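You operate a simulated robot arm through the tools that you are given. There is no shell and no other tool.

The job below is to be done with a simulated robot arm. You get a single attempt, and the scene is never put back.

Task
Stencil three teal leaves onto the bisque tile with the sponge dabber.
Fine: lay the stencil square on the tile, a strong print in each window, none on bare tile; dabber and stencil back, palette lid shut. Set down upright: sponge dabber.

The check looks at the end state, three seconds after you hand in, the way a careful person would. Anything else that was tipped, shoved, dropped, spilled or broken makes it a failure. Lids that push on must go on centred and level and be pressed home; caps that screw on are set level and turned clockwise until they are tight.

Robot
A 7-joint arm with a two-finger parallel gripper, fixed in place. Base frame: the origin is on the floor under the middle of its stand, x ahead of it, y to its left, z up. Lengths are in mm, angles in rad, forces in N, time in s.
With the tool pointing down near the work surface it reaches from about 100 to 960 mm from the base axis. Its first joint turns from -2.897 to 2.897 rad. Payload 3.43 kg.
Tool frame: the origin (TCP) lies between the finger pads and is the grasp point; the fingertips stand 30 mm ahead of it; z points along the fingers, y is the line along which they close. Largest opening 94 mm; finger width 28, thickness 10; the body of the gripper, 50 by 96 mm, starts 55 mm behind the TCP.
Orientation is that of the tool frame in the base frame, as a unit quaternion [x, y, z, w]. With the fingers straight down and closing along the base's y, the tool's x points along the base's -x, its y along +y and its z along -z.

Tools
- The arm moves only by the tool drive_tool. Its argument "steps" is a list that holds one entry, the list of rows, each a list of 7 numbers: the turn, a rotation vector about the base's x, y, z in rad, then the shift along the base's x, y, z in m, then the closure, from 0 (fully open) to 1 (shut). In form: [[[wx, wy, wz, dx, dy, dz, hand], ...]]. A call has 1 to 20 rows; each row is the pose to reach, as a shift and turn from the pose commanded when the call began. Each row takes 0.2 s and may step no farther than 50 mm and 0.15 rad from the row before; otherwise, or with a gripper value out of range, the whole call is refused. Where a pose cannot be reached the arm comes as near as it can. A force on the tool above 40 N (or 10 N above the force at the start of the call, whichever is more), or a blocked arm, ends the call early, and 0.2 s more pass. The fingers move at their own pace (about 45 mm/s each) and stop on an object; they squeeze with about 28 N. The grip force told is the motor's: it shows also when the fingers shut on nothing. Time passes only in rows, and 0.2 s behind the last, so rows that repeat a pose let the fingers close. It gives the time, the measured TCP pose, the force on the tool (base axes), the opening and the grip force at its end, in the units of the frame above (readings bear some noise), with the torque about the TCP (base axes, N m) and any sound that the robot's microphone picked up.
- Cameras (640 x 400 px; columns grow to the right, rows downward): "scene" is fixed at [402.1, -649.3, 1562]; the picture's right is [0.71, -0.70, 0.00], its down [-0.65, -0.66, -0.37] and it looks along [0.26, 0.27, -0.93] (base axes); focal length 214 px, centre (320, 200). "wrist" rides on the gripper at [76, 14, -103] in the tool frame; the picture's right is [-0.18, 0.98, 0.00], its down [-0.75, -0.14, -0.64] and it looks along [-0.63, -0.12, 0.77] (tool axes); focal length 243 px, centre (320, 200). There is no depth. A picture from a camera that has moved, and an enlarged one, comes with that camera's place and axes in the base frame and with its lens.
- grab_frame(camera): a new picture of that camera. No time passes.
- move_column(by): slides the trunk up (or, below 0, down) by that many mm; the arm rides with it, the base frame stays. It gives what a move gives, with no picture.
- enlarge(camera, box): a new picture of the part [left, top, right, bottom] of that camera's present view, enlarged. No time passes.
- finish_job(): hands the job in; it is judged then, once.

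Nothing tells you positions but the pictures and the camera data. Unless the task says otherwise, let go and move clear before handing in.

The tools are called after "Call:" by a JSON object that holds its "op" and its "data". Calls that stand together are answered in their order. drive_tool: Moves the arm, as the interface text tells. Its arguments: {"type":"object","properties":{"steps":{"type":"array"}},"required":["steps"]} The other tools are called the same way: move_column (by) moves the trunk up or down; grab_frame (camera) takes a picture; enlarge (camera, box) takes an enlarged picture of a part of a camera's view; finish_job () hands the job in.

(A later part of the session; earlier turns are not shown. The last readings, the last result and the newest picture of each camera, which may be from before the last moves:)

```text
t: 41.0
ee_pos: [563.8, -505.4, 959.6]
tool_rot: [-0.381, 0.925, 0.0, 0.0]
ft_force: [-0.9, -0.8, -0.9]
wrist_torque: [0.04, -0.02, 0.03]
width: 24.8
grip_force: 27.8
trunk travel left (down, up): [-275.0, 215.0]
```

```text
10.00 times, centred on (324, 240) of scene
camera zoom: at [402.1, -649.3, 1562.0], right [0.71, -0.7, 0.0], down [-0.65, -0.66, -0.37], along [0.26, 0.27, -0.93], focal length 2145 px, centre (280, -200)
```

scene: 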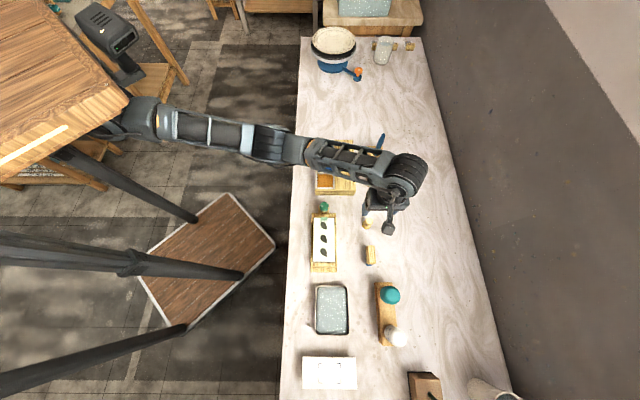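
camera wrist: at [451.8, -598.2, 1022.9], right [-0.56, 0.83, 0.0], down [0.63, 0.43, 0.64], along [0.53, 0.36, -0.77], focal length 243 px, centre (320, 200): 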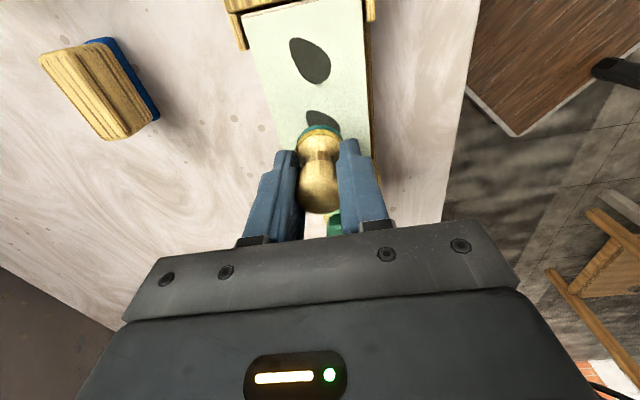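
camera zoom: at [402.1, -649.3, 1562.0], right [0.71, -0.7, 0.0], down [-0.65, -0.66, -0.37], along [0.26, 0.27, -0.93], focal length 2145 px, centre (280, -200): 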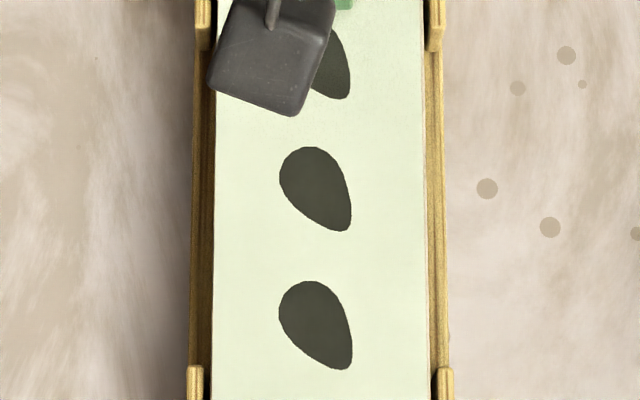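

The windows are opaque-dark, so prints can't be seen until the stencil is lifted. I'll reload in teal before each of the other two and press just as firmly.

Call:
{"op": "drive_tool", "data": {"steps": [[[0, 0, 0, 0.0341, 0.0328, 0.005, 1.0], [0, 0, 0, 0.0681, 0.0656, 0.005, 1.0], [0, 0, 0, 0.1022, 0.0985, 0.005, 1.0], [0, 0, 0, 0.1363, 0.1313, 0.005, 1.0], [0, 0, 0, 0.1703, 0.1641, 0.0, 1.0], [0, 0, 0, 0.2044, 0.1969, 0.0, 1.0], [0, 0, 0, 0.2044, 0.1969, -0.03, 1.0], [0, 0, 0, 0.2044, 0.1969, -0.06, 1.0], [0, 0, 0, 0.2044, 0.1969, -0.075, 1.0], [0, 0, 0, 0.2044, 0.1969, -0.082, 1.0], [0, 0, 0, 0.2044, 0.1969, -0.086, 1.0], [0, 0, 0, 0.2044, 0.1969, -0.086, 1.0]]]}}

Call:
{"op": "enlarge", "data": {"camera": "wrist", "box": [240, 70, 400, 170]}}

```text
t: 43.6
ee_pos: [767.1, -307.1, 873.7]
tool_rot: [-0.383, 0.924, 0.0, 0.0]
ft_force: [0.2, 0.0, -0.6]
wrist_torque: [0.0, 0.02, 0.02]
width: 24.7
grip_force: 28.1
trunk travel left (down, up): [-275.0, 215.0]
```

```text
4.00 times, centred on (320, 120) of wrist
camera zoom: at [703.6, -349.8, 976.6], right [-0.56, 0.83, 0.0], down [0.63, 0.43, 0.64], along [0.53, 0.36, -0.77], focal length 970 px, centre (320, 520)
```

zoom: 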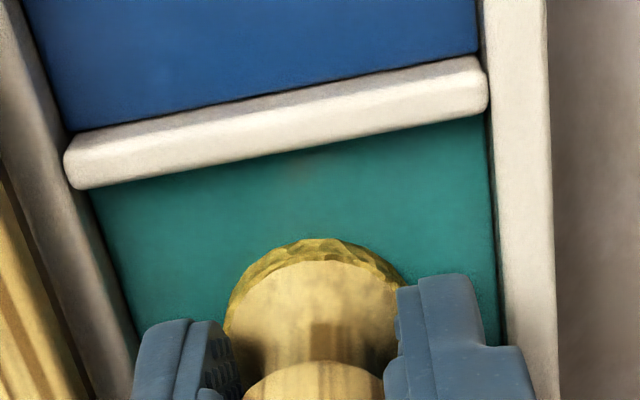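

Call:
{"op": "drive_tool", "data": {"steps": [[[0, 0, 0, 0, 0, -0.003, 1.0], [0, 0, 0, 0, 0, -0.003, 1.0], [0, 0, 0, 0, 0, 0.004, 1.0], [0, 0, 0, 0, 0, 0.02, 1.0], [0, 0, 0, 0, 0, 0.055, 1.0], [0, 0, 0, 0, 0, 0.09, 1.0], [0, 0, 0, -0.0319, -0.0308, 0.095, 1.0], [0, 0, 0, -0.0638, -0.0617, 0.095, 1.0], [0, 0, 0, -0.0957, -0.0925, 0.095, 1.0], [0, 0, 0, -0.1276, -0.1233, 0.095, 1.0], [0, 0, 0, -0.1595, -0.1542, 0.095, 1.0], [0, 0, 0, -0.1914, -0.185, 0.095, 1.0], [0, 0, 0, -0.2233, -0.2158, 0.095, 1.0], [0, 0, 0, -0.2233, -0.2158, 0.065, 1.0], [0, 0, 0, -0.2233, -0.2158, 0.055, 1.0]]]}}

Call:
{"op": "enlarge", "data": {"camera": "wrist", "box": [240, 50, 400, 220]}}

Call:
{"op": "enlarge", "data": {"camera": "scene", "box": [304, 200, 344, 240]}}

```text
t: 46.8
ee_pos: [544.0, -523.5, 929.3]
tool_rot: [-0.381, 0.925, 0.001, 0.0]
ft_force: [-0.3, 0.7, 0.0]
wrist_torque: [0.01, 0.02, -0.03]
width: 24.6
grip_force: 27.7
trunk travel left (down, up): [-275.0, 215.0]
```

```text
2.35 times, centred on (320, 135) of wrist
camera zoom: at [479.5, -566.2, 1033.1], right [-0.56, 0.83, 0.0], down [0.63, 0.43, 0.64], along [0.53, 0.36, -0.77], focal length 571 px, centre (320, 353)
```

zoom: 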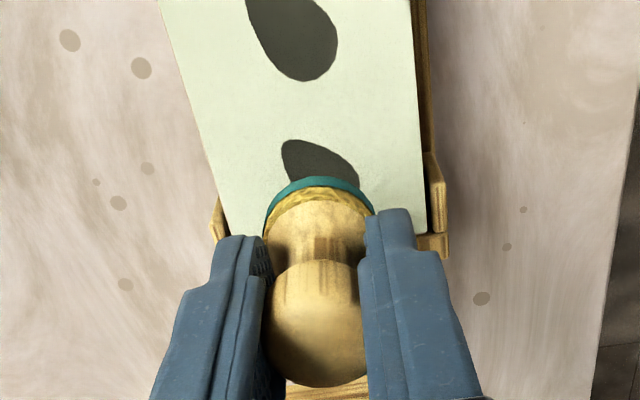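

```text
10.00 times, centred on (324, 220) of scene
camera zoom: at [402.1, -649.3, 1562.0], right [0.71, -0.7, 0.0], down [-0.65, -0.66, -0.37], along [0.26, 0.27, -0.93], focal length 2145 px, centre (280, 0)
```

zoom: 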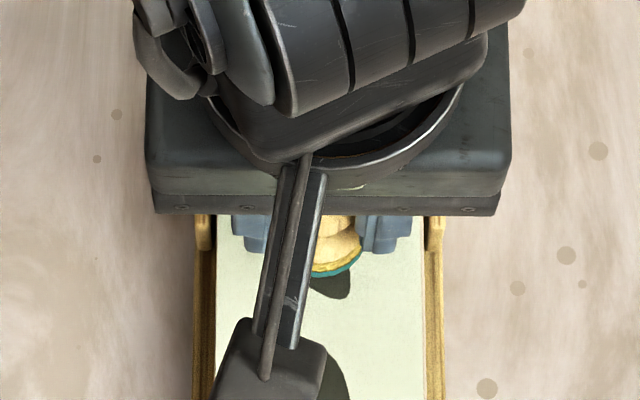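

Aligned over the window nearest the tab, with clearance to it. Lowering and pressing.

Call:
{"op": "drive_tool", "data": {"steps": [[[0, 0, 0, 0, 0, -0.01, 1.0], [0, 0, 0, 0, 0, -0.02, 1.0], [0, 0, 0, 0, 0, -0.028, 1.0], [0, 0, 0, 0, 0, -0.032, 1.0], [0, 0, 0, 0, 0, -0.0335, 1.0]]]}}

Call:
{"op": "drive_tool", "data": {"steps": [[[0, 0, 0, 0, 0, -0.0005, 1.0], [0, 0, 0, 0, 0, -0.001, 1.0], [0, 0, 0, 0, 0, -0.0015, 1.0], [0, 0, 0, 0, 0, -0.002, 1.0]]]}}

```text
t: 48.0
ee_pos: [545.1, -524.8, 895.6]
tool_rot: [-0.382, 0.924, 0.0, 0.001]
ft_force: [-0.7, 0.1, -1.1]
wrist_torque: [-0.01, -0.04, 0.05]
width: 24.7
grip_force: 28.1
trunk travel left (down, up): [-275.0, 215.0]
```

```text
t: 49.0
ee_pos: [543.9, -523.4, 894.2]
tool_rot: [-0.383, 0.924, 0.0, 0.0]
ft_force: [0.2, 0.8, 2.3]
wrist_torque: [0.01, 0.0, -0.02]
width: 24.7
grip_force: 28.5
trunk travel left (down, up): [-275.0, 215.0]
```

Call:
{"op": "drive_tool", "data": {"steps": [[[0, 0, 0, 0, 0, -0.0004, 1.0], [0, 0, 0, 0, 0, -0.0008, 1.0], [0, 0, 0, 0, 0, -0.0008, 1.0], [0, 0, 0, 0, 0, -0.0008, 1.0]]]}}

```text
t: 50.0
ee_pos: [544.8, -523.3, 892.5]
tool_rot: [-0.384, 0.924, -0.001, -0.001]
ft_force: [1.2, 0.6, 17.0]
wrist_torque: [0.01, -0.07, 0.01]
width: 24.6
grip_force: 28.0
trunk travel left (down, up): [-275.0, 215.0]
```

17 N in the second window. Lifting, reloading for the third.

Call:
{"op": "drive_tool", "data": {"steps": [[[0, 0, 0, 0, 0, 0.001, 1.0], [0, 0, 0, 0, 0, 0.004, 1.0], [0, 0, 0, 0, 0, 0.02, 1.0], [0, 0, 0, 0, 0, 0.05, 1.0], [0, 0, 0, 0, 0, 0.075, 1.0], [0, 0, 0, 0.0319, 0.0308, 0.075, 1.0], [0, 0, 0, 0.0638, 0.0617, 0.075, 1.0], [0, 0, 0, 0.0957, 0.0925, 0.075, 1.0], [0, 0, 0, 0.1276, 0.1233, 0.075, 1.0], [0, 0, 0, 0.1595, 0.1542, 0.075, 1.0], [0, 0, 0, 0.1914, 0.185, 0.075, 1.0], [0, 0, 0, 0.2233, 0.2158, 0.07, 1.0], [0, 0, 0, 0.2233, 0.2158, 0.04, 1.0], [0, 0, 0, 0.2233, 0.2158, 0.01, 1.0], [0, 0, 0, 0.2233, 0.2158, -0.008, 1.0], [0, 0, 0, 0.2233, 0.2158, -0.017, 1.0], [0, 0, 0, 0.2233, 0.2158, -0.0215, 1.0], [0, 0, 0, 0.2233, 0.2158, -0.0215, 1.0]]]}}

Call:
{"op": "enlarge", "data": {"camera": "wrist", "box": [240, 70, 400, 170]}}

```text
t: 53.8
ee_pos: [768.5, -307.1, 871.1]
tool_rot: [-0.382, 0.924, 0.0, 0.0]
ft_force: [0.1, -0.6, -0.2]
wrist_torque: [-0.03, 0.0, 0.01]
width: 24.9
grip_force: 28.3
trunk travel left (down, up): [-275.0, 215.0]
```

```text
4.00 times, centred on (320, 120) of wrist
camera zoom: at [704.3, -350.7, 974.8], right [-0.56, 0.83, 0.0], down [0.63, 0.43, 0.64], along [0.53, 0.36, -0.77], focal length 970 px, centre (320, 520)
```

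zoom: 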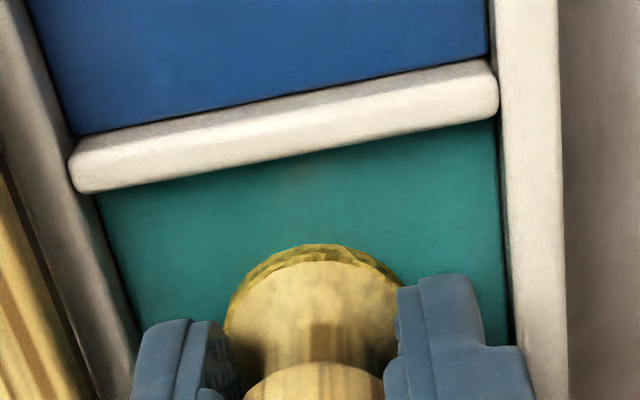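

Call:
{"op": "drive_tool", "data": {"steps": [[[0, 0, 0, 0, 0, 0.006, 1.0], [0, 0, 0, 0, 0, 0.02, 1.0], [0, 0, 0, 0, 0, 0.055, 1.0], [0, 0, 0, 0, 0, 0.095, 1.0], [0, 0, 0, -0.0318, -0.031, 0.097, 1.0], [0, 0, 0, -0.0636, -0.062, 0.097, 1.0], [0, 0, 0, -0.0955, -0.0929, 0.097, 1.0], [0, 0, 0, -0.1273, -0.1239, 0.097, 1.0], [0, 0, 0, -0.1591, -0.1549, 0.097, 1.0], [0, 0, 0, -0.1909, -0.1859, 0.097, 1.0], [0, 0, 0, -0.2228, -0.2168, 0.097, 1.0], [0, 0, 0, -0.2546, -0.2478, 0.097, 1.0], [0, 0, 0, -0.2864, -0.2788, 0.097, 1.0], [0, 0, 0, -0.2864, -0.2788, 0.07, 1.0], [0, 0, 0, -0.2864, -0.2788, 0.057, 1.0]]]}}

Call:
{"op": "enlarge", "data": {"camera": "wrist", "box": [240, 50, 400, 220]}}

Call:
{"op": "enlarge", "data": {"camera": "scene", "box": [304, 220, 344, 260]}}

```text
t: 57.0
ee_pos: [482.1, -587.0, 929.0]
tool_rot: [-0.383, 0.924, -0.001, -0.001]
ft_force: [0.6, -0.9, 0.0]
wrist_torque: [-0.03, -0.03, -0.01]
width: 24.8
grip_force: 28.0
trunk travel left (down, up): [-275.0, 215.0]
```

```text
2.35 times, centred on (320, 135) of wrist
camera zoom: at [418.5, -630.3, 1032.0], right [-0.56, 0.83, 0.0], down [0.63, 0.43, 0.64], along [0.53, 0.36, -0.77], focal length 571 px, centre (320, 353)
```

zoom: 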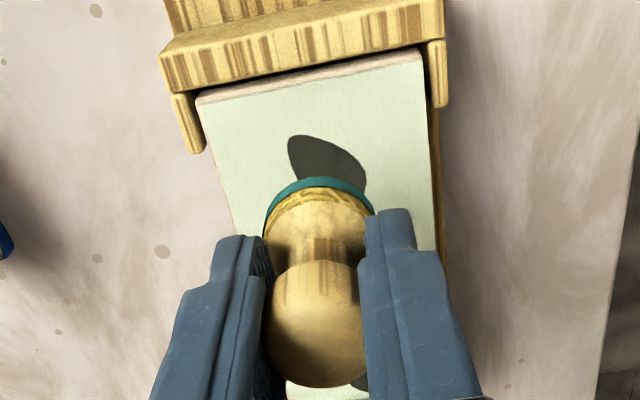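

```text
10.00 times, centred on (324, 240) of scene
camera zoom: at [402.1, -649.3, 1562.0], right [0.71, -0.7, 0.0], down [-0.65, -0.66, -0.37], along [0.26, 0.27, -0.93], focal length 2145 px, centre (280, -200)
```

zoom: 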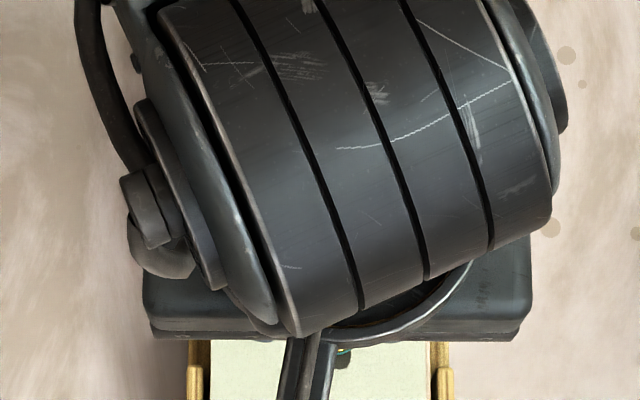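

Aligned over the third window. Lowering and pressing.

Call:
{"op": "drive_tool", "data": {"steps": [[[0, 0, 0, 0.0004, -0.0003, -0.01, 1.0], [0, 0, 0, 0.0004, -0.0003, -0.02, 1.0], [0, 0, 0, 0.0004, -0.0003, -0.028, 1.0], [0, 0, 0, 0.0004, -0.0003, -0.0315, 1.0], [0, 0, 0, 0.0004, -0.0003, -0.033, 1.0]]]}}

Call:
{"op": "drive_tool", "data": {"steps": [[[0, 0, 0, 0, 0, -0.0005, 1.0], [0, 0, 0, 0, 0, -0.001, 1.0], [0, 0, 0, 0, 0, -0.0015, 1.0], [0, 0, 0, 0, 0, -0.0017, 1.0]]]}}

```text
t: 58.2
ee_pos: [481.4, -586.5, 893.8]
tool_rot: [-0.382, 0.924, 0.0, 0.0]
ft_force: [0.7, -0.3, -1.0]
wrist_torque: [0.0, 0.01, -0.03]
width: 24.7
grip_force: 28.1
trunk travel left (down, up): [-275.0, 215.0]
```

```text
t: 59.2
ee_pos: [481.6, -588.0, 893.0]
tool_rot: [-0.382, 0.924, 0.0, 0.0]
ft_force: [-1.1, -1.1, 2.7]
wrist_torque: [-0.01, 0.05, 0.0]
width: 24.6
grip_force: 28.1
trunk travel left (down, up): [-275.0, 215.0]
```

Call:
{"op": "drive_tool", "data": {"steps": [[[0, 0, 0, 0, 0, -0.0004, 1.0], [0, 0, 0, 0, 0, -0.0008, 1.0], [0, 0, 0, 0, 0, -0.0008, 1.0], [0, 0, 0, 0, 0, -0.0008, 1.0]]]}}

```text
t: 60.2
ee_pos: [481.0, -586.5, 893.1]
tool_rot: [-0.383, 0.924, -0.001, 0.0]
ft_force: [1.2, -0.1, 14.0]
wrist_torque: [0.01, -0.08, -0.01]
width: 24.7
grip_force: 28.1
trunk travel left (down, up): [-275.0, 215.0]
```

14 N in the third. All three are dabbed; I'll lift off and carry the dabber back to its spot.

Call:
{"op": "drive_tool", "data": {"steps": [[[0, 0, 0, 0, 0, 0.001, 1.0], [0, 0, 0, 0, 0, 0.004, 1.0], [0, 0, 0, 0, 0, 0.02, 1.0], [0, 0, 0, 0, 0, 0.055, 1.0], [0, 0, 0, 0, 0, 0.085, 1.0], [0, 0, 0, 0.0366, -0.0072, 0.085, 1.0], [0, 0, 0, 0.0731, -0.0144, 0.085, 1.0], [0, 0, 0, 0.1097, -0.0217, 0.085, 1.0], [0, 0, 0, 0.1462, -0.0289, 0.085, 1.0], [0, 0, 0, 0.1828, -0.0361, 0.085, 1.0], [0, 0, 0, 0.1828, -0.0361, 0.045, 1.0], [0, 0, 0, 0.1828, -0.0361, 0.005, 1.0], [0, 0, 0, 0.1828, -0.0361, -0.02, 1.0], [0, 0, 0, 0.1828, -0.0361, -0.032, 1.0], [0, 0, 0, 0.1828, -0.0361, -0.036, 1.0]]]}}

Call:
{"op": "enlarge", "data": {"camera": "wrist", "box": [200, 60, 440, 210]}}

Call:
{"op": "enlarge", "data": {"camera": "scene", "box": [300, 205, 348, 270]}}

```text
t: 63.4
ee_pos: [664.7, -624.2, 856.2]
tool_rot: [-0.382, 0.924, -0.001, 0.0]
ft_force: [-0.3, 0.8, -0.3]
wrist_torque: [0.0, -0.01, -0.02]
width: 24.6
grip_force: 27.8
trunk travel left (down, up): [-275.0, 215.0]
```

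```text
2.67 times, centred on (320, 135) of wrist
camera zoom: at [601.5, -666.7, 959.9], right [-0.56, 0.83, 0.0], down [0.63, 0.43, 0.64], along [0.53, 0.36, -0.77], focal length 647 px, centre (320, 373)
```

zoom: 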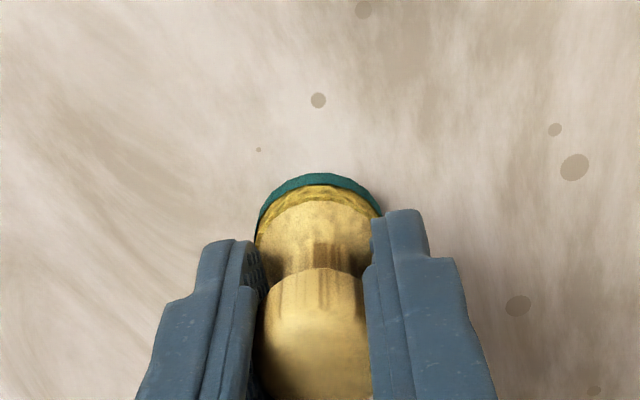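

```text
6.15 times, centred on (324, 238) of scene
camera zoom: at [402.1, -649.3, 1562.0], right [0.71, -0.7, 0.0], down [-0.65, -0.66, -0.37], along [0.26, 0.27, -0.93], focal length 1320 px, centre (295, -31)
```

zoom: 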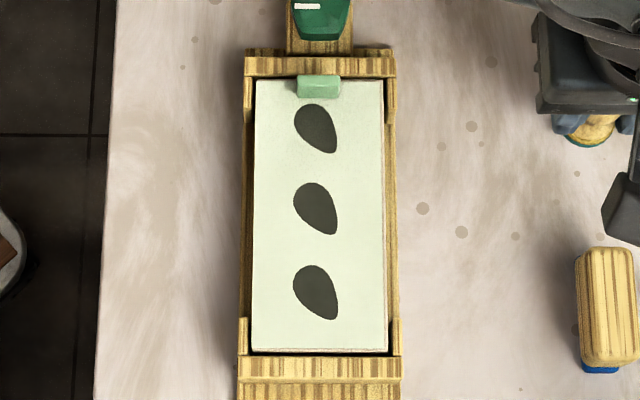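

The stencil hasn't moved. Lowering the dabber the last few mm until it bears lightly on the table.

Call:
{"op": "drive_tool", "data": {"steps": [[[0, 0, 0, 0, 0, -0.002, 1.0], [0, 0, 0, 0, 0, -0.0035, 1.0], [0, 0, 0, 0, 0, -0.0043, 1.0], [0, 0, 0, 0, 0, -0.0043, 1.0]]]}}

```text
t: 64.4
ee_pos: [663.5, -622.1, 852.3]
tool_rot: [-0.382, 0.924, 0.001, 0.0]
ft_force: [0.1, 1.0, 0.1]
wrist_torque: [0.04, 0.0, 0.01]
width: 24.8
grip_force: 28.2
trunk travel left (down, up): [-275.0, 215.0]
```

Call:
{"op": "drive_tool", "data": {"steps": [[[0, 0, 0, 0, 0, -0.0004, 1.0], [0, 0, 0, 0, 0, -0.0008, 1.0], [0, 0, 0, 0, 0, -0.0008, 1.0]]]}}

```text
t: 65.2
ee_pos: [663.8, -623.8, 851.2]
tool_rot: [-0.382, 0.924, 0.0, 0.001]
ft_force: [0.2, 0.0, 0.4]
wrist_torque: [-0.05, 0.0, 0.0]
width: 24.7
grip_force: 28.2
trunk travel left (down, up): [-275.0, 215.0]
```

Call:
{"op": "drive_tool", "data": {"steps": [[[0, 0, 0, 0, 0, -0.0004, 1.0], [0, 0, 0, 0, 0, -0.0008, 1.0], [0, 0, 0, 0, 0, -0.0008, 1.0]]]}}

```text
t: 66.0
ee_pos: [664.0, -623.5, 850.4]
tool_rot: [-0.382, 0.924, 0.0, 0.0]
ft_force: [-0.7, 0.7, -0.1]
wrist_torque: [-0.01, 0.02, 0.04]
width: 24.7
grip_force: 27.9
trunk travel left (down, up): [-275.0, 215.0]
```

Call:
{"op": "drive_tool", "data": {"steps": [[[0, 0, 0, 0, 0, -0.0005, 1.0], [0, 0, 0, 0, 0, -0.001, 1.0], [0, 0, 0, 0, 0, -0.001, 1.0]]]}}

Call:
{"op": "enlarge", "data": {"camera": "wrist", "box": [200, 60, 440, 210]}}

```text
t: 66.8
ee_pos: [664.9, -622.9, 849.5]
tool_rot: [-0.383, 0.924, 0.001, 0.0]
ft_force: [0.0, 0.0, -1.0]
wrist_torque: [0.0, 0.01, 0.01]
width: 24.6
grip_force: 28.4
trunk travel left (down, up): [-275.0, 215.0]
```

```text
2.67 times, centred on (320, 135) of wrist
camera zoom: at [601.1, -665.6, 953.2], right [-0.56, 0.83, 0.0], down [0.63, 0.43, 0.64], along [0.53, 0.36, -0.77], focal length 647 px, centre (320, 373)
```

zoom: 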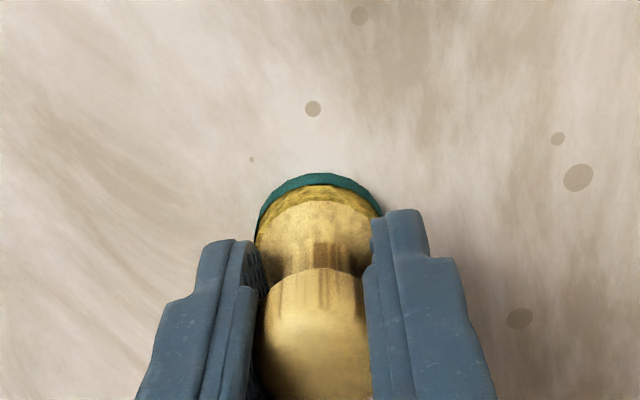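

Call:
{"op": "drive_tool", "data": {"steps": [[[0, 0, 0, 0, 0, -0.0005, 1.0], [0, 0, 0, 0, 0, -0.001, 1.0], [0, 0, 0, 0, 0, -0.001, 1.0]]]}}

```text
t: 67.6
ee_pos: [665.3, -622.4, 848.9]
tool_rot: [-0.383, 0.924, -0.002, 0.001]
ft_force: [1.2, -0.2, 3.3]
wrist_torque: [0.04, -0.09, -0.01]
width: 24.5
grip_force: 27.8
trunk travel left (down, up): [-275.0, 215.0]
```

Light contact (3.3 N). Opening the fingers and backing straight up.

Call:
{"op": "drive_tool", "data": {"steps": [[[0, 0, 0, 0, 0, 0.0002, 0.68], [0, 0, 0, 0, 0, 0.0002, 0.6], [0, 0, 0, 0, 0, 0.0002, 0.45], [0, 0, 0, 0, 0, 0.0002, 0.3], [0, 0, 0, 0, 0, 0.0002, 0.3], [0, 0, 0, 0, 0, 0.02, 0.3], [0, 0, 0, 0, 0, 0.06, 0.3], [0, 0, 0, 0, 0, 0.1, 0.3], [0, 0, 0, 0, 0, 0.13, 0.3]]]}}

Call:
{"op": "enlarge", "data": {"camera": "wrist", "box": [260, 50, 380, 150]}}

Call:
{"op": "grab_frame", "data": {"camera": "wrist"}}

```text
t: 69.6
ee_pos: [663.0, -622.0, 979.7]
tool_rot: [-0.382, 0.924, 0.001, 0.0]
ft_force: [0.6, -0.2, 0.4]
wrist_torque: [0.01, -0.03, 0.0]
width: 65.4
grip_force: 0.0
trunk travel left (down, up): [-275.0, 215.0]
```

```text
4.00 times, centred on (320, 100) of wrist
camera zoom: at [600.3, -665.4, 1082.7], right [-0.56, 0.83, 0.0], down [0.63, 0.43, 0.64], along [0.53, 0.36, -0.77], focal length 970 px, centre (320, 600)
```

zoom: 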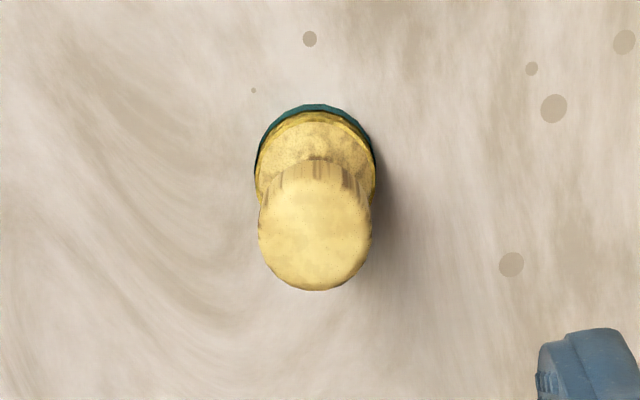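

```text
taken
camera wrist: at [600.3, -665.4, 1082.7], right [-0.56, 0.83, 0.0], down [0.63, 0.43, 0.64], along [0.53, 0.36, -0.77], focal length 243 px, centre (320, 200)
```

wrist: 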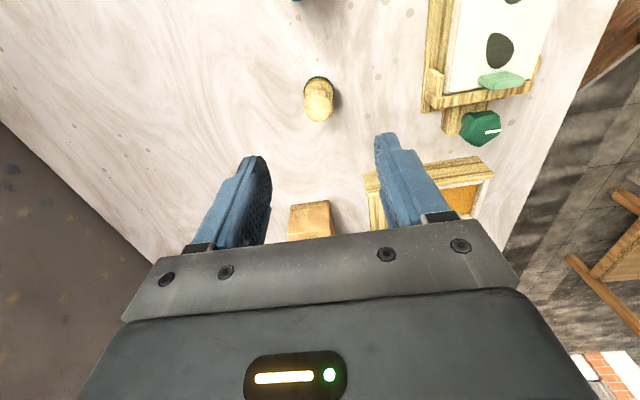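

The dabber stands upright at its old spot. Next I turn the gripper back and hover above the stencil's tab.

Call:
{"op": "drive_tool", "data": {"steps": [[[0, 0, -0.1424, -0.0097, 0.0105, 0, 0.3], [0, 0, -0.2847, -0.0194, 0.0211, 0, 0.4], [0, 0, -0.4271, -0.0292, 0.0316, 0, 0.5], [0, 0, -0.5695, -0.0389, 0.0421, 0, 0.6], [0, 0, -0.7118, -0.0486, 0.0527, 0, 0.7], [0, 0, -0.8542, -0.0583, 0.0632, 0, 0.72], [0, 0, -0.9965, -0.068, 0.0738, 0, 0.72], [0, 0, -1.1389, -0.0777, 0.0843, 0, 0.72], [0, 0, -1.2813, -0.0875, 0.0948, 0, 0.72], [0, 0, -1.4236, -0.0972, 0.1054, 0, 0.72], [0, 0, -1.566, -0.1069, 0.1159, -0.01, 0.72], [0, 0, -1.566, -0.1069, 0.1159, -0.04, 0.72], [0, 0, -1.566, -0.1069, 0.1159, -0.06, 0.72], [0, 0, -1.566, -0.1069, 0.1159, -0.06, 0.72]]]}}

Call:
{"op": "enlarge", "data": {"camera": "wrist", "box": [240, 50, 400, 150]}}

Call:
{"op": "enlarge", "data": {"camera": "scene", "box": [304, 200, 344, 235]}}

```text
t: 72.6
ee_pos: [556.4, -506.8, 918.3]
tool_rot: [0.381, 0.924, 0.0, 0.001]
ft_force: [-0.1, -0.1, 0.1]
wrist_torque: [0.03, -0.01, -0.01]
width: 26.1
grip_force: 0.1
trunk travel left (down, up): [-275.0, 215.0]
```

```text
4.00 times, centred on (320, 100) of wrist
camera zoom: at [513.2, -442.1, 1021.8], right [0.82, 0.57, 0.0], down [0.44, -0.63, 0.64], along [0.36, -0.53, -0.77], focal length 970 px, centre (320, 600)
```

zoom: 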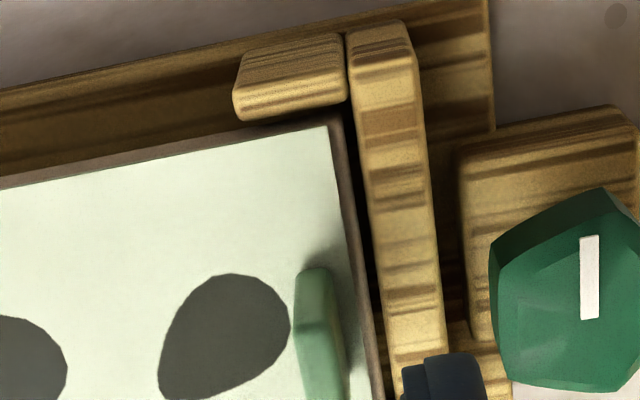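

```text
11.43 times, centred on (324, 218) of scene
camera zoom: at [402.1, -649.3, 1562.0], right [0.71, -0.7, 0.0], down [-0.65, -0.66, -0.37], along [0.26, 0.27, -0.93], focal length 2451 px, centre (274, 0)
```

zoom: 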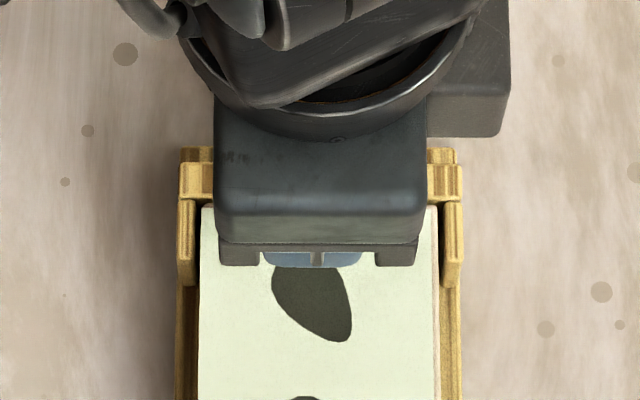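

Call:
{"op": "drive_tool", "data": {"steps": [[[0, 0, 0, 0, 0, -0.015, 0.72], [0, 0, 0, 0, 0, -0.028, 0.72], [0, 0, 0, 0, 0, -0.0352, 0.72], [0, 0, 0, 0, 0, -0.0352, 0.72]]]}}

Call:
{"op": "enlarge", "data": {"camera": "wrist", "box": [260, 80, 400, 170]}}

```text
t: 73.6
ee_pos: [556.0, -506.9, 882.3]
tool_rot: [0.382, 0.924, 0.0, 0.001]
ft_force: [-0.7, -0.8, -0.2]
wrist_torque: [-0.01, -0.01, 0.06]
width: 26.0
grip_force: 0.1
trunk travel left (down, up): [-275.0, 215.0]
```

```text
4.44 times, centred on (330, 125) of wrist
camera zoom: at [513.6, -442.3, 986.4], right [0.82, 0.57, 0.0], down [0.44, -0.63, 0.64], along [0.36, -0.53, -0.77], focal length 1078 px, centre (276, 533)
```

zoom: 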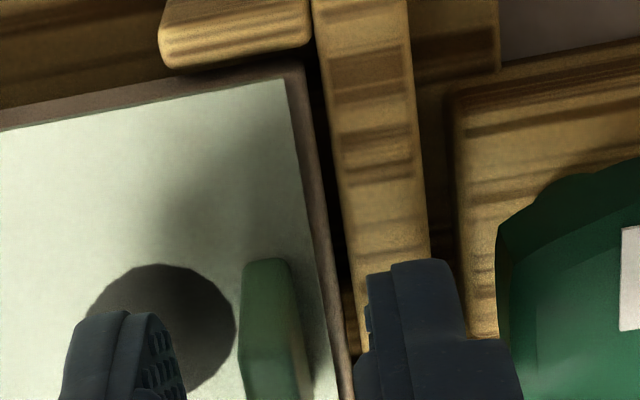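

The fingers straddle the tab symmetrically. I'll close and lift the stencil straight up off the wet prints.

Call:
{"op": "drive_tool", "data": {"steps": [[[0, 0, 0, 0, 0, 0, 0.85], [0, 0, 0, 0, 0, 0, 0.95], [0, 0, 0, 0, 0, 0, 1.0], [0, 0, 0, 0, 0, 0, 1.0], [0, 0, 0, 0, 0, 0, 1.0]]]}}

Call:
{"op": "drive_tool", "data": {"steps": [[[0, 0, 0, 0, 0, 0.002, 1.0], [0, 0, 0, 0, 0, 0.008, 1.0], [0, 0, 0, 0, 0, 0.025, 1.0], [0, 0, 0, 0, 0, 0.055, 1.0], [0, 0, 0, 0, 0, 0.1, 1.0], [0, 0, 0, 0, 0, 0.12, 1.0]]]}}

Call:
{"op": "grab_frame", "data": {"camera": "wrist"}}

Call:
{"op": "enlarge", "data": {"camera": "scene", "box": [294, 200, 354, 275]}}

```text
t: 74.8
ee_pos: [557.2, -507.3, 883.0]
tool_rot: [0.381, 0.924, 0.0, 0.0]
ft_force: [0.7, -0.8, 0.2]
wrist_torque: [0.0, 0.01, 0.03]
width: 5.6
grip_force: 27.8
trunk travel left (down, up): [-275.0, 215.0]
```

```text
t: 76.2
ee_pos: [558.6, -507.5, 1005.2]
tool_rot: [0.381, 0.925, 0.001, -0.001]
ft_force: [-0.2, 0.6, -0.2]
wrist_torque: [0.0, -0.04, -0.02]
width: 5.4
grip_force: 28.3
trunk travel left (down, up): [-275.0, 215.0]
```

```text
taken
camera wrist: at [514.9, -442.8, 1108.7], right [0.82, 0.57, 0.0], down [0.44, -0.63, 0.64], along [0.36, -0.53, -0.77], focal length 243 px, centre (320, 200)
```

wrist: 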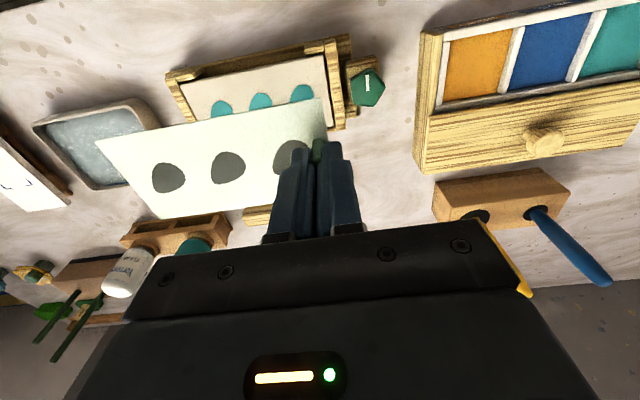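

```text
5.33 times, centred on (324, 238) of scene
camera zoom: at [402.1, -649.3, 1562.0], right [0.71, -0.7, 0.0], down [-0.65, -0.66, -0.37], along [0.26, 0.27, -0.93], focal length 1144 px, centre (299, 0)
```

zoom: 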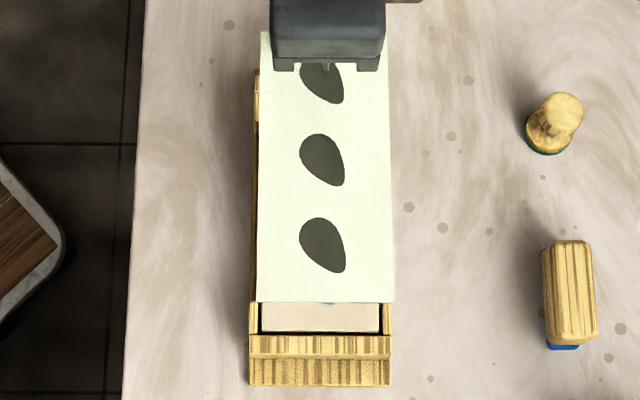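

Three teal leaves are showing on the tile. I'll carry the stencil back toward its home and check the prints from the fixed camera on the way.

Call:
{"op": "drive_tool", "data": {"steps": [[[0, 0, 0.004, 0.029, 0.0277, 0, 1.0], [0, 0, 0.008, 0.058, 0.0554, 0, 1.0], [0, 0, 0.0125, 0.087, 0.0831, 0, 1.0], [0, 0, 0.0167, 0.116, 0.1107, 0, 1.0], [0, 0, 0.0208, 0.145, 0.1384, 0, 1.0], [0, 0, 0.025, 0.174, 0.1661, 0, 1.0], [0, 0, 0.0292, 0.2029, 0.1938, 0, 1.0], [0, 0, 0.0333, 0.2319, 0.2215, 0, 1.0], [0, 0, 0.0375, 0.2609, 0.2492, 0, 1.0], [0, 0, 0.0417, 0.2899, 0.2768, 0, 1.0], [0, 0, 0.0458, 0.3189, 0.3045, 0, 1.0], [0, 0, 0.05, 0.3479, 0.3322, 0, 1.0], [0, 0, 0.05, 0.3479, 0.3322, -0.04, 1.0], [0, 0, 0.05, 0.3479, 0.3322, -0.08, 1.0], [0, 0, 0.05, 0.3479, 0.3322, -0.12, 1.0], [0, 0, 0.05, 0.3479, 0.3322, -0.145, 1.0], [0, 0, 0.05, 0.3479, 0.3322, -0.145, 1.0]]]}}

Call:
{"op": "enlarge", "data": {"camera": "scene", "box": [304, 208, 344, 233]}}

Call:
{"op": "enlarge", "data": {"camera": "scene", "box": [304, 233, 344, 268]}}

Call:
{"op": "enlarge", "data": {"camera": "scene", "box": [300, 95, 350, 145]}}

```text
t: 79.8
ee_pos: [904.7, -173.2, 858.1]
tool_rot: [0.357, 0.934, 0.0, 0.0]
ft_force: [1.4, 0.1, -0.6]
wrist_torque: [0.04, -0.02, -0.01]
width: 5.7
grip_force: 28.2
trunk travel left (down, up): [-275.0, 215.0]
```

```text
16.00 times, centred on (324, 220) of scene
camera zoom: at [402.1, -649.3, 1562.0], right [0.71, -0.7, 0.0], down [-0.65, -0.66, -0.37], along [0.26, 0.27, -0.93], focal length 3432 px, centre (256, -128)
```

zoom: 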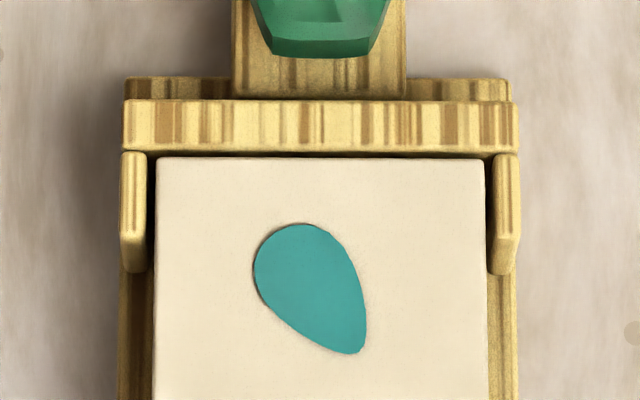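

```text
11.43 times, centred on (324, 250) of scene
camera zoom: at [402.1, -649.3, 1562.0], right [0.71, -0.7, 0.0], down [-0.65, -0.66, -0.37], along [0.26, 0.27, -0.93], focal length 2451 px, centre (274, -377)
```

zoom: 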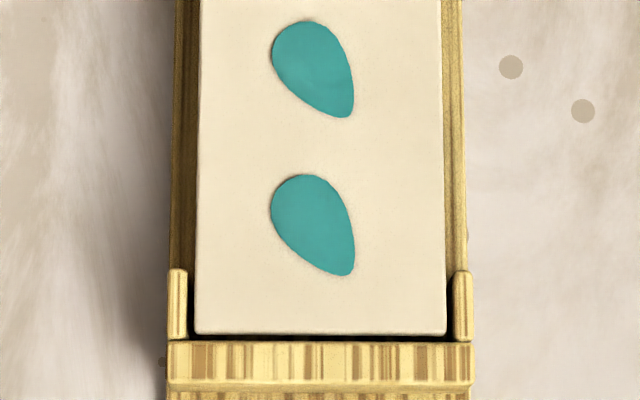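

```text
8.00 times, centred on (325, 120) of scene
camera zoom: at [402.1, -649.3, 1562.0], right [0.71, -0.7, 0.0], down [-0.65, -0.66, -0.37], along [0.26, 0.27, -0.93], focal length 1716 px, centre (280, 840)
```

zoom: 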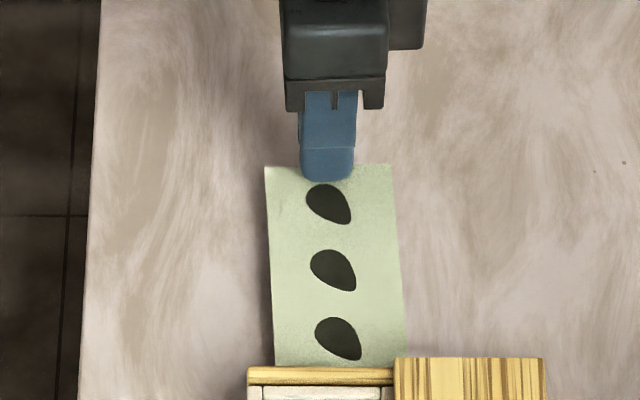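

All three prints are full and crisp with clean bare tile around them. I'll lower the stencil onto its original spot.

Call:
{"op": "drive_tool", "data": {"steps": [[[0, 0, 0, 0, 0, -0.006, 1.0], [0, 0, 0, 0, 0, -0.011, 1.0], [0, 0, 0, 0, 0, -0.014, 1.0], [0, 0, 0, 0, 0, -0.0155, 1.0], [0, 0, 0, 0, 0, -0.0155, 1.0]]]}}

Call:
{"op": "drive_tool", "data": {"steps": [[[0, 0, 0, 0, 0, -0.0005, 1.0], [0, 0, 0, 0, 0, -0.001, 1.0], [0, 0, 0, 0, 0, -0.0015, 1.0], [0, 0, 0, 0, 0, -0.0015, 1.0]]]}}

Call:
{"op": "enlarge", "data": {"camera": "scene", "box": [300, 95, 350, 145]}}

Call:
{"op": "enlarge", "data": {"camera": "wrist", "box": [80, 80, 340, 240]}}

```text
t: 81.0
ee_pos: [904.0, -173.9, 841.4]
tool_rot: [0.357, 0.934, 0.0, 0.001]
ft_force: [0.5, -0.5, 0.5]
wrist_torque: [0.04, -0.04, -0.01]
width: 5.8
grip_force: 27.5
trunk travel left (down, up): [-275.0, 215.0]
```

```text
t: 82.0
ee_pos: [905.8, -174.7, 841.5]
tool_rot: [0.357, 0.934, 0.0, 0.0]
ft_force: [0.2, 0.2, -0.1]
wrist_torque: [0.01, -0.02, 0.01]
width: 5.5
grip_force: 28.2
trunk travel left (down, up): [-275.0, 215.0]
```

```text
8.00 times, centred on (325, 120) of scene
camera zoom: at [402.1, -649.3, 1562.0], right [0.71, -0.7, 0.0], down [-0.65, -0.66, -0.37], along [0.26, 0.27, -0.93], focal length 1716 px, centre (280, 840)
```

zoom: 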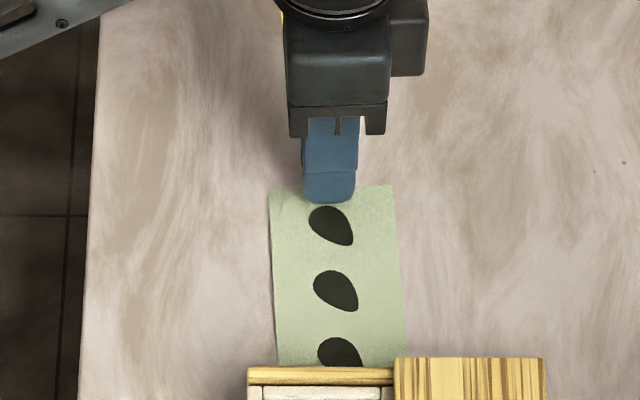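

```text
2.46 times, centred on (210, 160) of wrist
camera zoom: at [859.2, -112.7, 944.6], right [0.79, 0.61, 0.0], down [0.47, -0.61, 0.64], along [0.39, -0.51, -0.77], focal length 597 px, centre (591, 298)
```

zoom: 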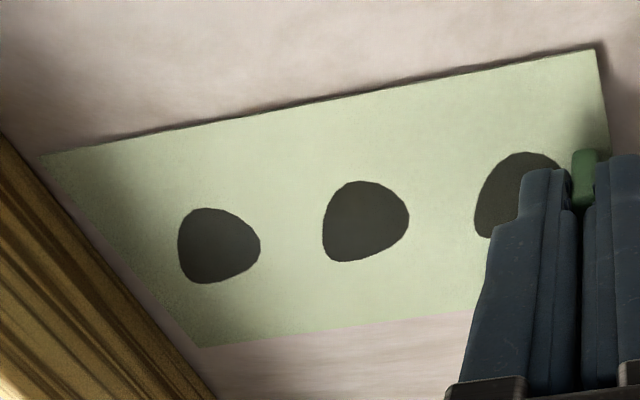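

It has come back ~2 mm off toward the far side, so I'll nudge it back before releasing.

Call:
{"op": "drive_tool", "data": {"steps": [[[0, 0, 0, 0, 0, 0.002, 1.0], [0, 0, 0, -0.0016, 0.0016, 0.002, 1.0], [0, 0, 0, -0.0016, 0.0016, 0.001, 1.0], [0, 0, 0, -0.0016, 0.0016, 0.0, 1.0], [0, 0, 0, -0.0016, 0.0016, -0.0005, 1.0], [0, 0, 0, -0.0016, 0.0016, -0.0005, 1.0]]]}}

Call:
{"op": "enlarge", "data": {"camera": "scene", "box": [300, 95, 350, 145]}}

```text
t: 83.4
ee_pos: [904.7, -172.7, 840.3]
tool_rot: [0.359, 0.933, 0.001, 0.0]
ft_force: [-1.1, 0.7, 3.5]
wrist_torque: [0.02, 0.05, -0.02]
width: 5.7
grip_force: 28.0
trunk travel left (down, up): [-275.0, 215.0]
```

```text
8.00 times, centred on (325, 120) of scene
camera zoom: at [402.1, -649.3, 1562.0], right [0.71, -0.7, 0.0], down [-0.65, -0.66, -0.37], along [0.26, 0.27, -0.93], focal length 1716 px, centre (280, 840)
```

zoom: 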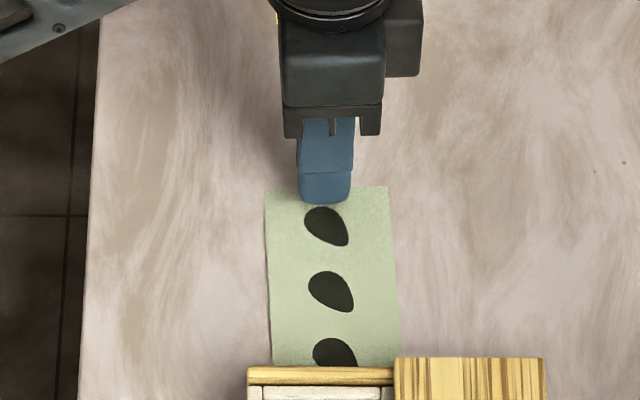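

It now matches the original position, resting on the table (3.5 N). Releasing and rising.

Call:
{"op": "drive_tool", "data": {"steps": [[[0, 0, 0, 0, 0, 0.0003, 0.9], [0, 0, 0, 0, 0, 0.0003, 0.8], [0, 0, 0, 0, 0, 0.0003, 0.7], [0, 0, 0, 0, 0, 0.0003, 0.7], [0, 0, 0, 0, 0, 0.01, 0.7], [0, 0, 0, 0, 0, 0.04, 0.7], [0, 0, 0, 0, 0, 0.08, 0.7], [0, 0, 0, 0, 0, 0.12, 0.6], [0, 0, 0, -0.03, -0.02, 0.14, 0.6]]]}}

Call:
{"op": "enlarge", "data": {"camera": "scene", "box": [300, 95, 350, 145]}}

Call:
{"op": "grab_frame", "data": {"camera": "wrist"}}

```text
t: 85.4
ee_pos: [874.9, -195.3, 982.7]
tool_rot: [0.357, 0.934, -0.001, -0.001]
ft_force: [-0.6, -0.6, -0.2]
wrist_torque: [0.0, 0.01, -0.04]
width: 37.7
grip_force: 0.2
trunk travel left (down, up): [-275.0, 215.0]
```

```text
8.00 times, centred on (325, 120) of scene
camera zoom: at [402.1, -649.3, 1562.0], right [0.71, -0.7, 0.0], down [-0.65, -0.66, -0.37], along [0.26, 0.27, -0.93], focal length 1716 px, centre (280, 840)
```

zoom: 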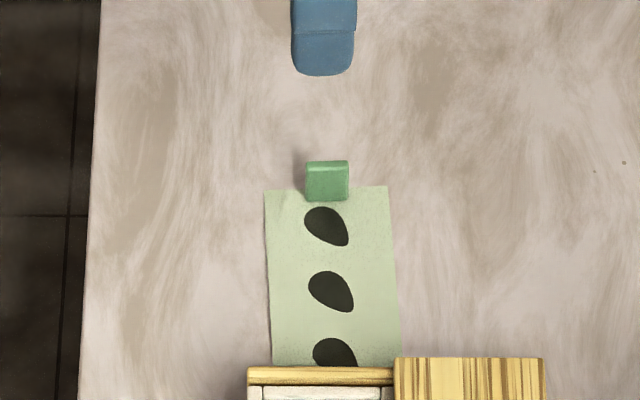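

```text
taken
camera wrist: at [828.5, -132.4, 1085.0], right [0.79, 0.61, 0.0], down [0.47, -0.61, 0.64], along [0.39, -0.51, -0.77], focal length 243 px, centre (320, 200)
```

wrist: 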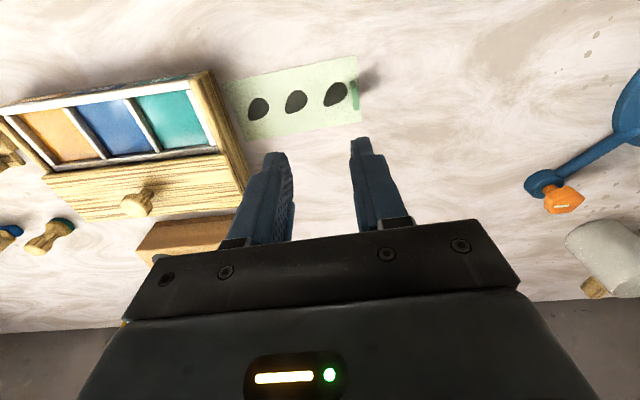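

The stencil is back in place. Now the palette lid: I'll inspect how it sits before moving it.

Call:
{"op": "enlarge", "data": {"camera": "scene", "box": [312, 184, 352, 209]}}

Call:
{"op": "enlarge", "data": {"camera": "scene", "box": [312, 132, 352, 157]}}

Call:
{"op": "enlarge", "data": {"camera": "wrist", "box": [0, 60, 260, 230]}}

Call:
{"op": "enlarge", "data": {"camera": "wrist", "box": [170, 60, 260, 120]}}

```text
16.00 times, centred on (332, 196) of scene
camera zoom: at [402.1, -649.3, 1562.0], right [0.71, -0.7, 0.0], down [-0.65, -0.66, -0.37], along [0.26, 0.27, -0.93], focal length 3432 px, centre (128, 256)
```

zoom: 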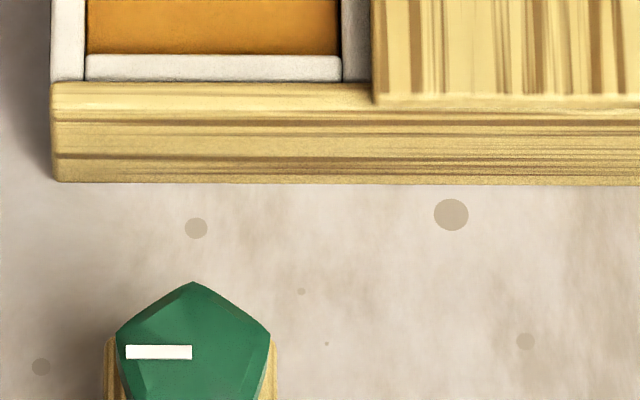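

```text
16.00 times, centred on (332, 144) of scene
camera zoom: at [402.1, -649.3, 1562.0], right [0.71, -0.7, 0.0], down [-0.65, -0.66, -0.37], along [0.26, 0.27, -0.93], focal length 3432 px, centre (128, 1088)
```

zoom: 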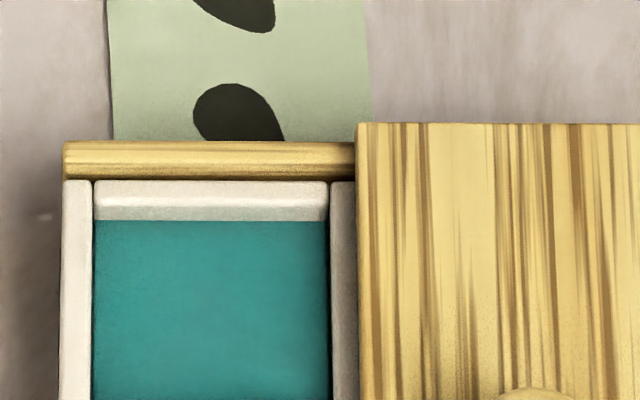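

```text
2.35 times, centred on (130, 145) of wrist
camera zoom: at [828.5, -132.4, 1085.0], right [0.79, 0.61, 0.0], down [0.47, -0.61, 0.64], along [0.39, -0.51, -0.77], focal length 571 px, centre (767, 329)
```

zoom: 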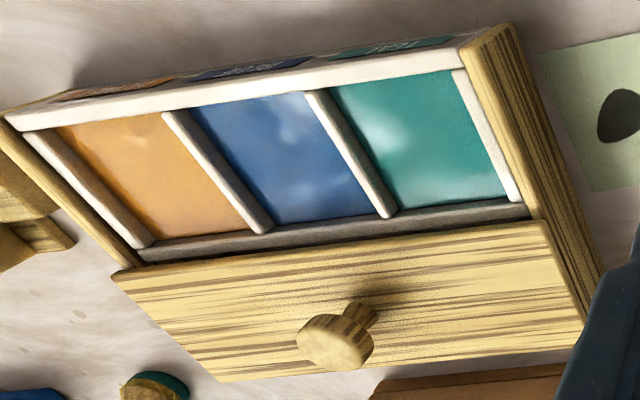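

```text
6.67 times, centred on (215, 90) of wrist
camera zoom: at [828.5, -132.4, 1085.0], right [0.79, 0.61, 0.0], down [0.47, -0.61, 0.64], along [0.39, -0.51, -0.77], focal length 1618 px, centre (1020, 933)
```

zoom: 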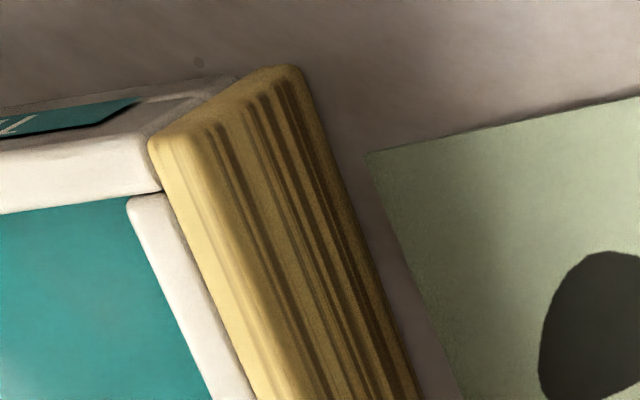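

The lid is a panel riding on the two end rails, slid to the far side; it needs to slide ~77 mm toward the robot to cover the wells. I'll position above its knob (~(771,-408), top z≈878).

Call:
{"op": "drive_tool", "data": {"steps": [[[0, 0, -0.01, -0.0205, -0.0431, 0, 0.25], [0, 0, -0.02, -0.041, -0.0863, 0, 0.25], [0, 0, -0.03, -0.0614, -0.1294, 0, 0.25], [0, 0, -0.042, -0.0819, -0.1726, 0, 0.25], [0, 0, -0.054, -0.1024, -0.2157, 0, 0.25], [0, 0, -0.054, -0.1024, -0.2157, -0.02, 0.25]]]}}

Call:
{"op": "grab_frame", "data": {"camera": "wrist"}}

Call:
{"op": "enlarge", "data": {"camera": "wrist", "box": [240, 40, 400, 140]}}

Call:
{"op": "enlarge", "data": {"camera": "scene", "box": [305, 130, 370, 200]}}

```text
t: 86.8
ee_pos: [772.9, -409.3, 961.7]
tool_rot: [0.382, 0.924, 0.0, 0.0]
ft_force: [0.2, 0.4, 0.6]
wrist_torque: [-0.04, 0.01, -0.03]
width: 70.4
grip_force: 0.1
trunk travel left (down, up): [-275.0, 215.0]
```

```text
taken
camera wrist: at [730.1, -344.3, 1064.7], right [0.83, 0.56, 0.0], down [0.43, -0.63, 0.64], along [0.36, -0.53, -0.77], focal length 243 px, centre (320, 200)
```

wrist: 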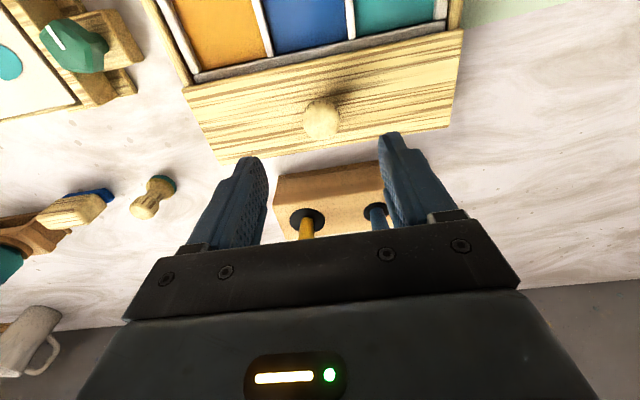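

```text
4.00 times, centred on (320, 90) of wrist
camera zoom: at [730.1, -344.3, 1064.7], right [0.83, 0.56, 0.0], down [0.43, -0.63, 0.64], along [0.36, -0.53, -0.77], focal length 970 px, centre (320, 640)
```

zoom: 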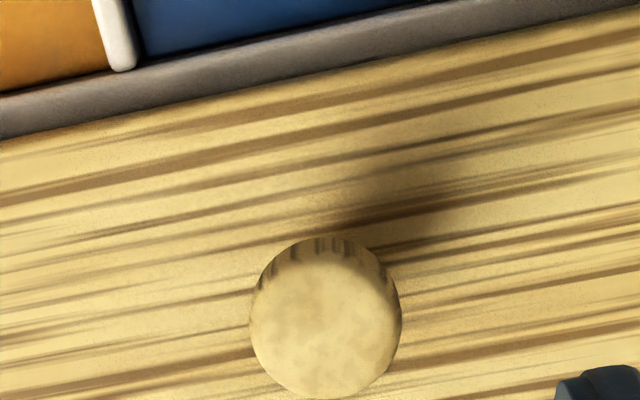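

```text
5.71 times, centred on (338, 165) of scene
camera zoom: at [402.1, -649.3, 1562.0], right [0.71, -0.7, 0.0], down [-0.65, -0.66, -0.37], along [0.26, 0.27, -0.93], focal length 1226 px, centre (220, 400)
```

zoom: 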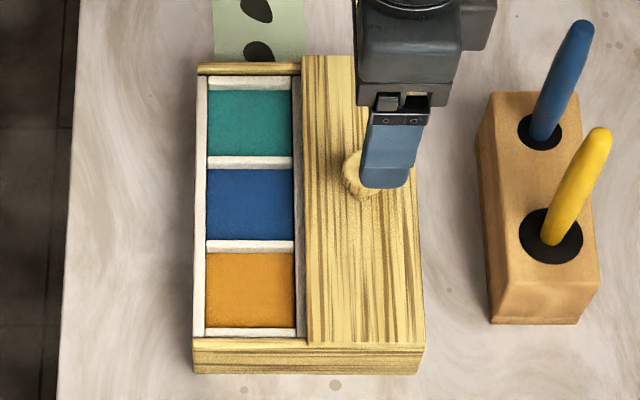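

Knob pinned at (773.5,-406.7), 30 mm wide, top z≈878; lid surface z≈850. Descending around it and closing.

Call:
{"op": "drive_tool", "data": {"steps": [[[0, 0, 0, 0.0015, 0.001, -0.03, 0.25], [0, 0, 0, 0.0015, 0.001, -0.055, 0.25], [0, 0, 0, 0.0015, 0.001, -0.069, 0.25], [0, 0, 0, 0.0015, 0.001, -0.071, 0.25], [0, 0, 0, 0.0015, 0.001, -0.071, 0.5], [0, 0, 0, 0.0015, 0.001, -0.071, 0.6]]]}}

Call:
{"op": "enlarge", "data": {"camera": "wrist", "box": [220, 60, 420, 200]}}

Call:
{"op": "enlarge", "data": {"camera": "scene", "box": [305, 130, 370, 200]}}

```text
t: 88.2
ee_pos: [772.8, -408.0, 889.6]
tool_rot: [0.382, 0.924, 0.0, -0.001]
ft_force: [0.0, -0.3, -1.3]
wrist_torque: [-0.02, -0.01, 0.0]
width: 37.6
grip_force: 0.1
trunk travel left (down, up): [-275.0, 215.0]
```

```text
2.86 times, centred on (320, 130) of wrist
camera zoom: at [730.9, -342.9, 992.9], right [0.83, 0.56, 0.0], down [0.43, -0.63, 0.64], along [0.36, -0.53, -0.77], focal length 693 px, centre (320, 400)
```

zoom: 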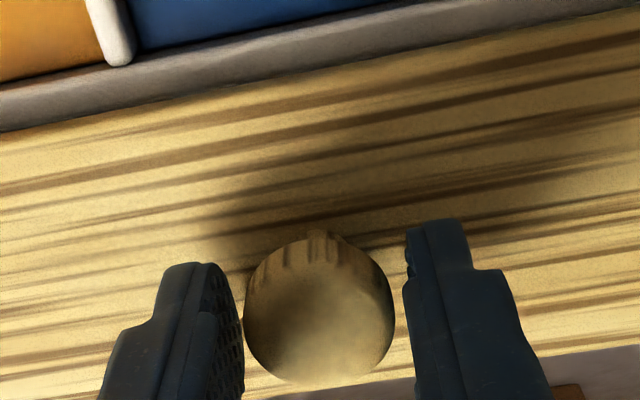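

```text
5.71 times, centred on (338, 165) of scene
camera zoom: at [402.1, -649.3, 1562.0], right [0.71, -0.7, 0.0], down [-0.65, -0.66, -0.37], along [0.26, 0.27, -0.93], focal length 1226 px, centre (220, 400)
```

zoom: 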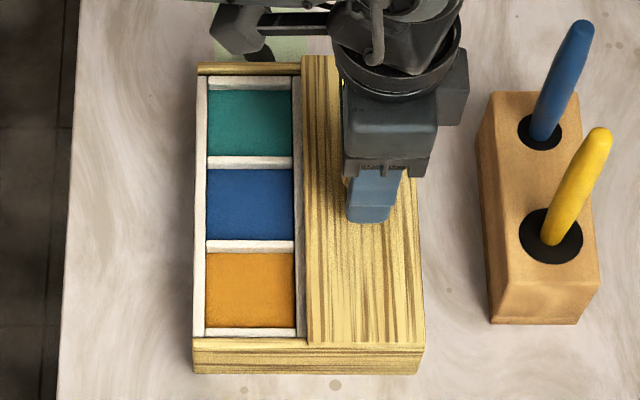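

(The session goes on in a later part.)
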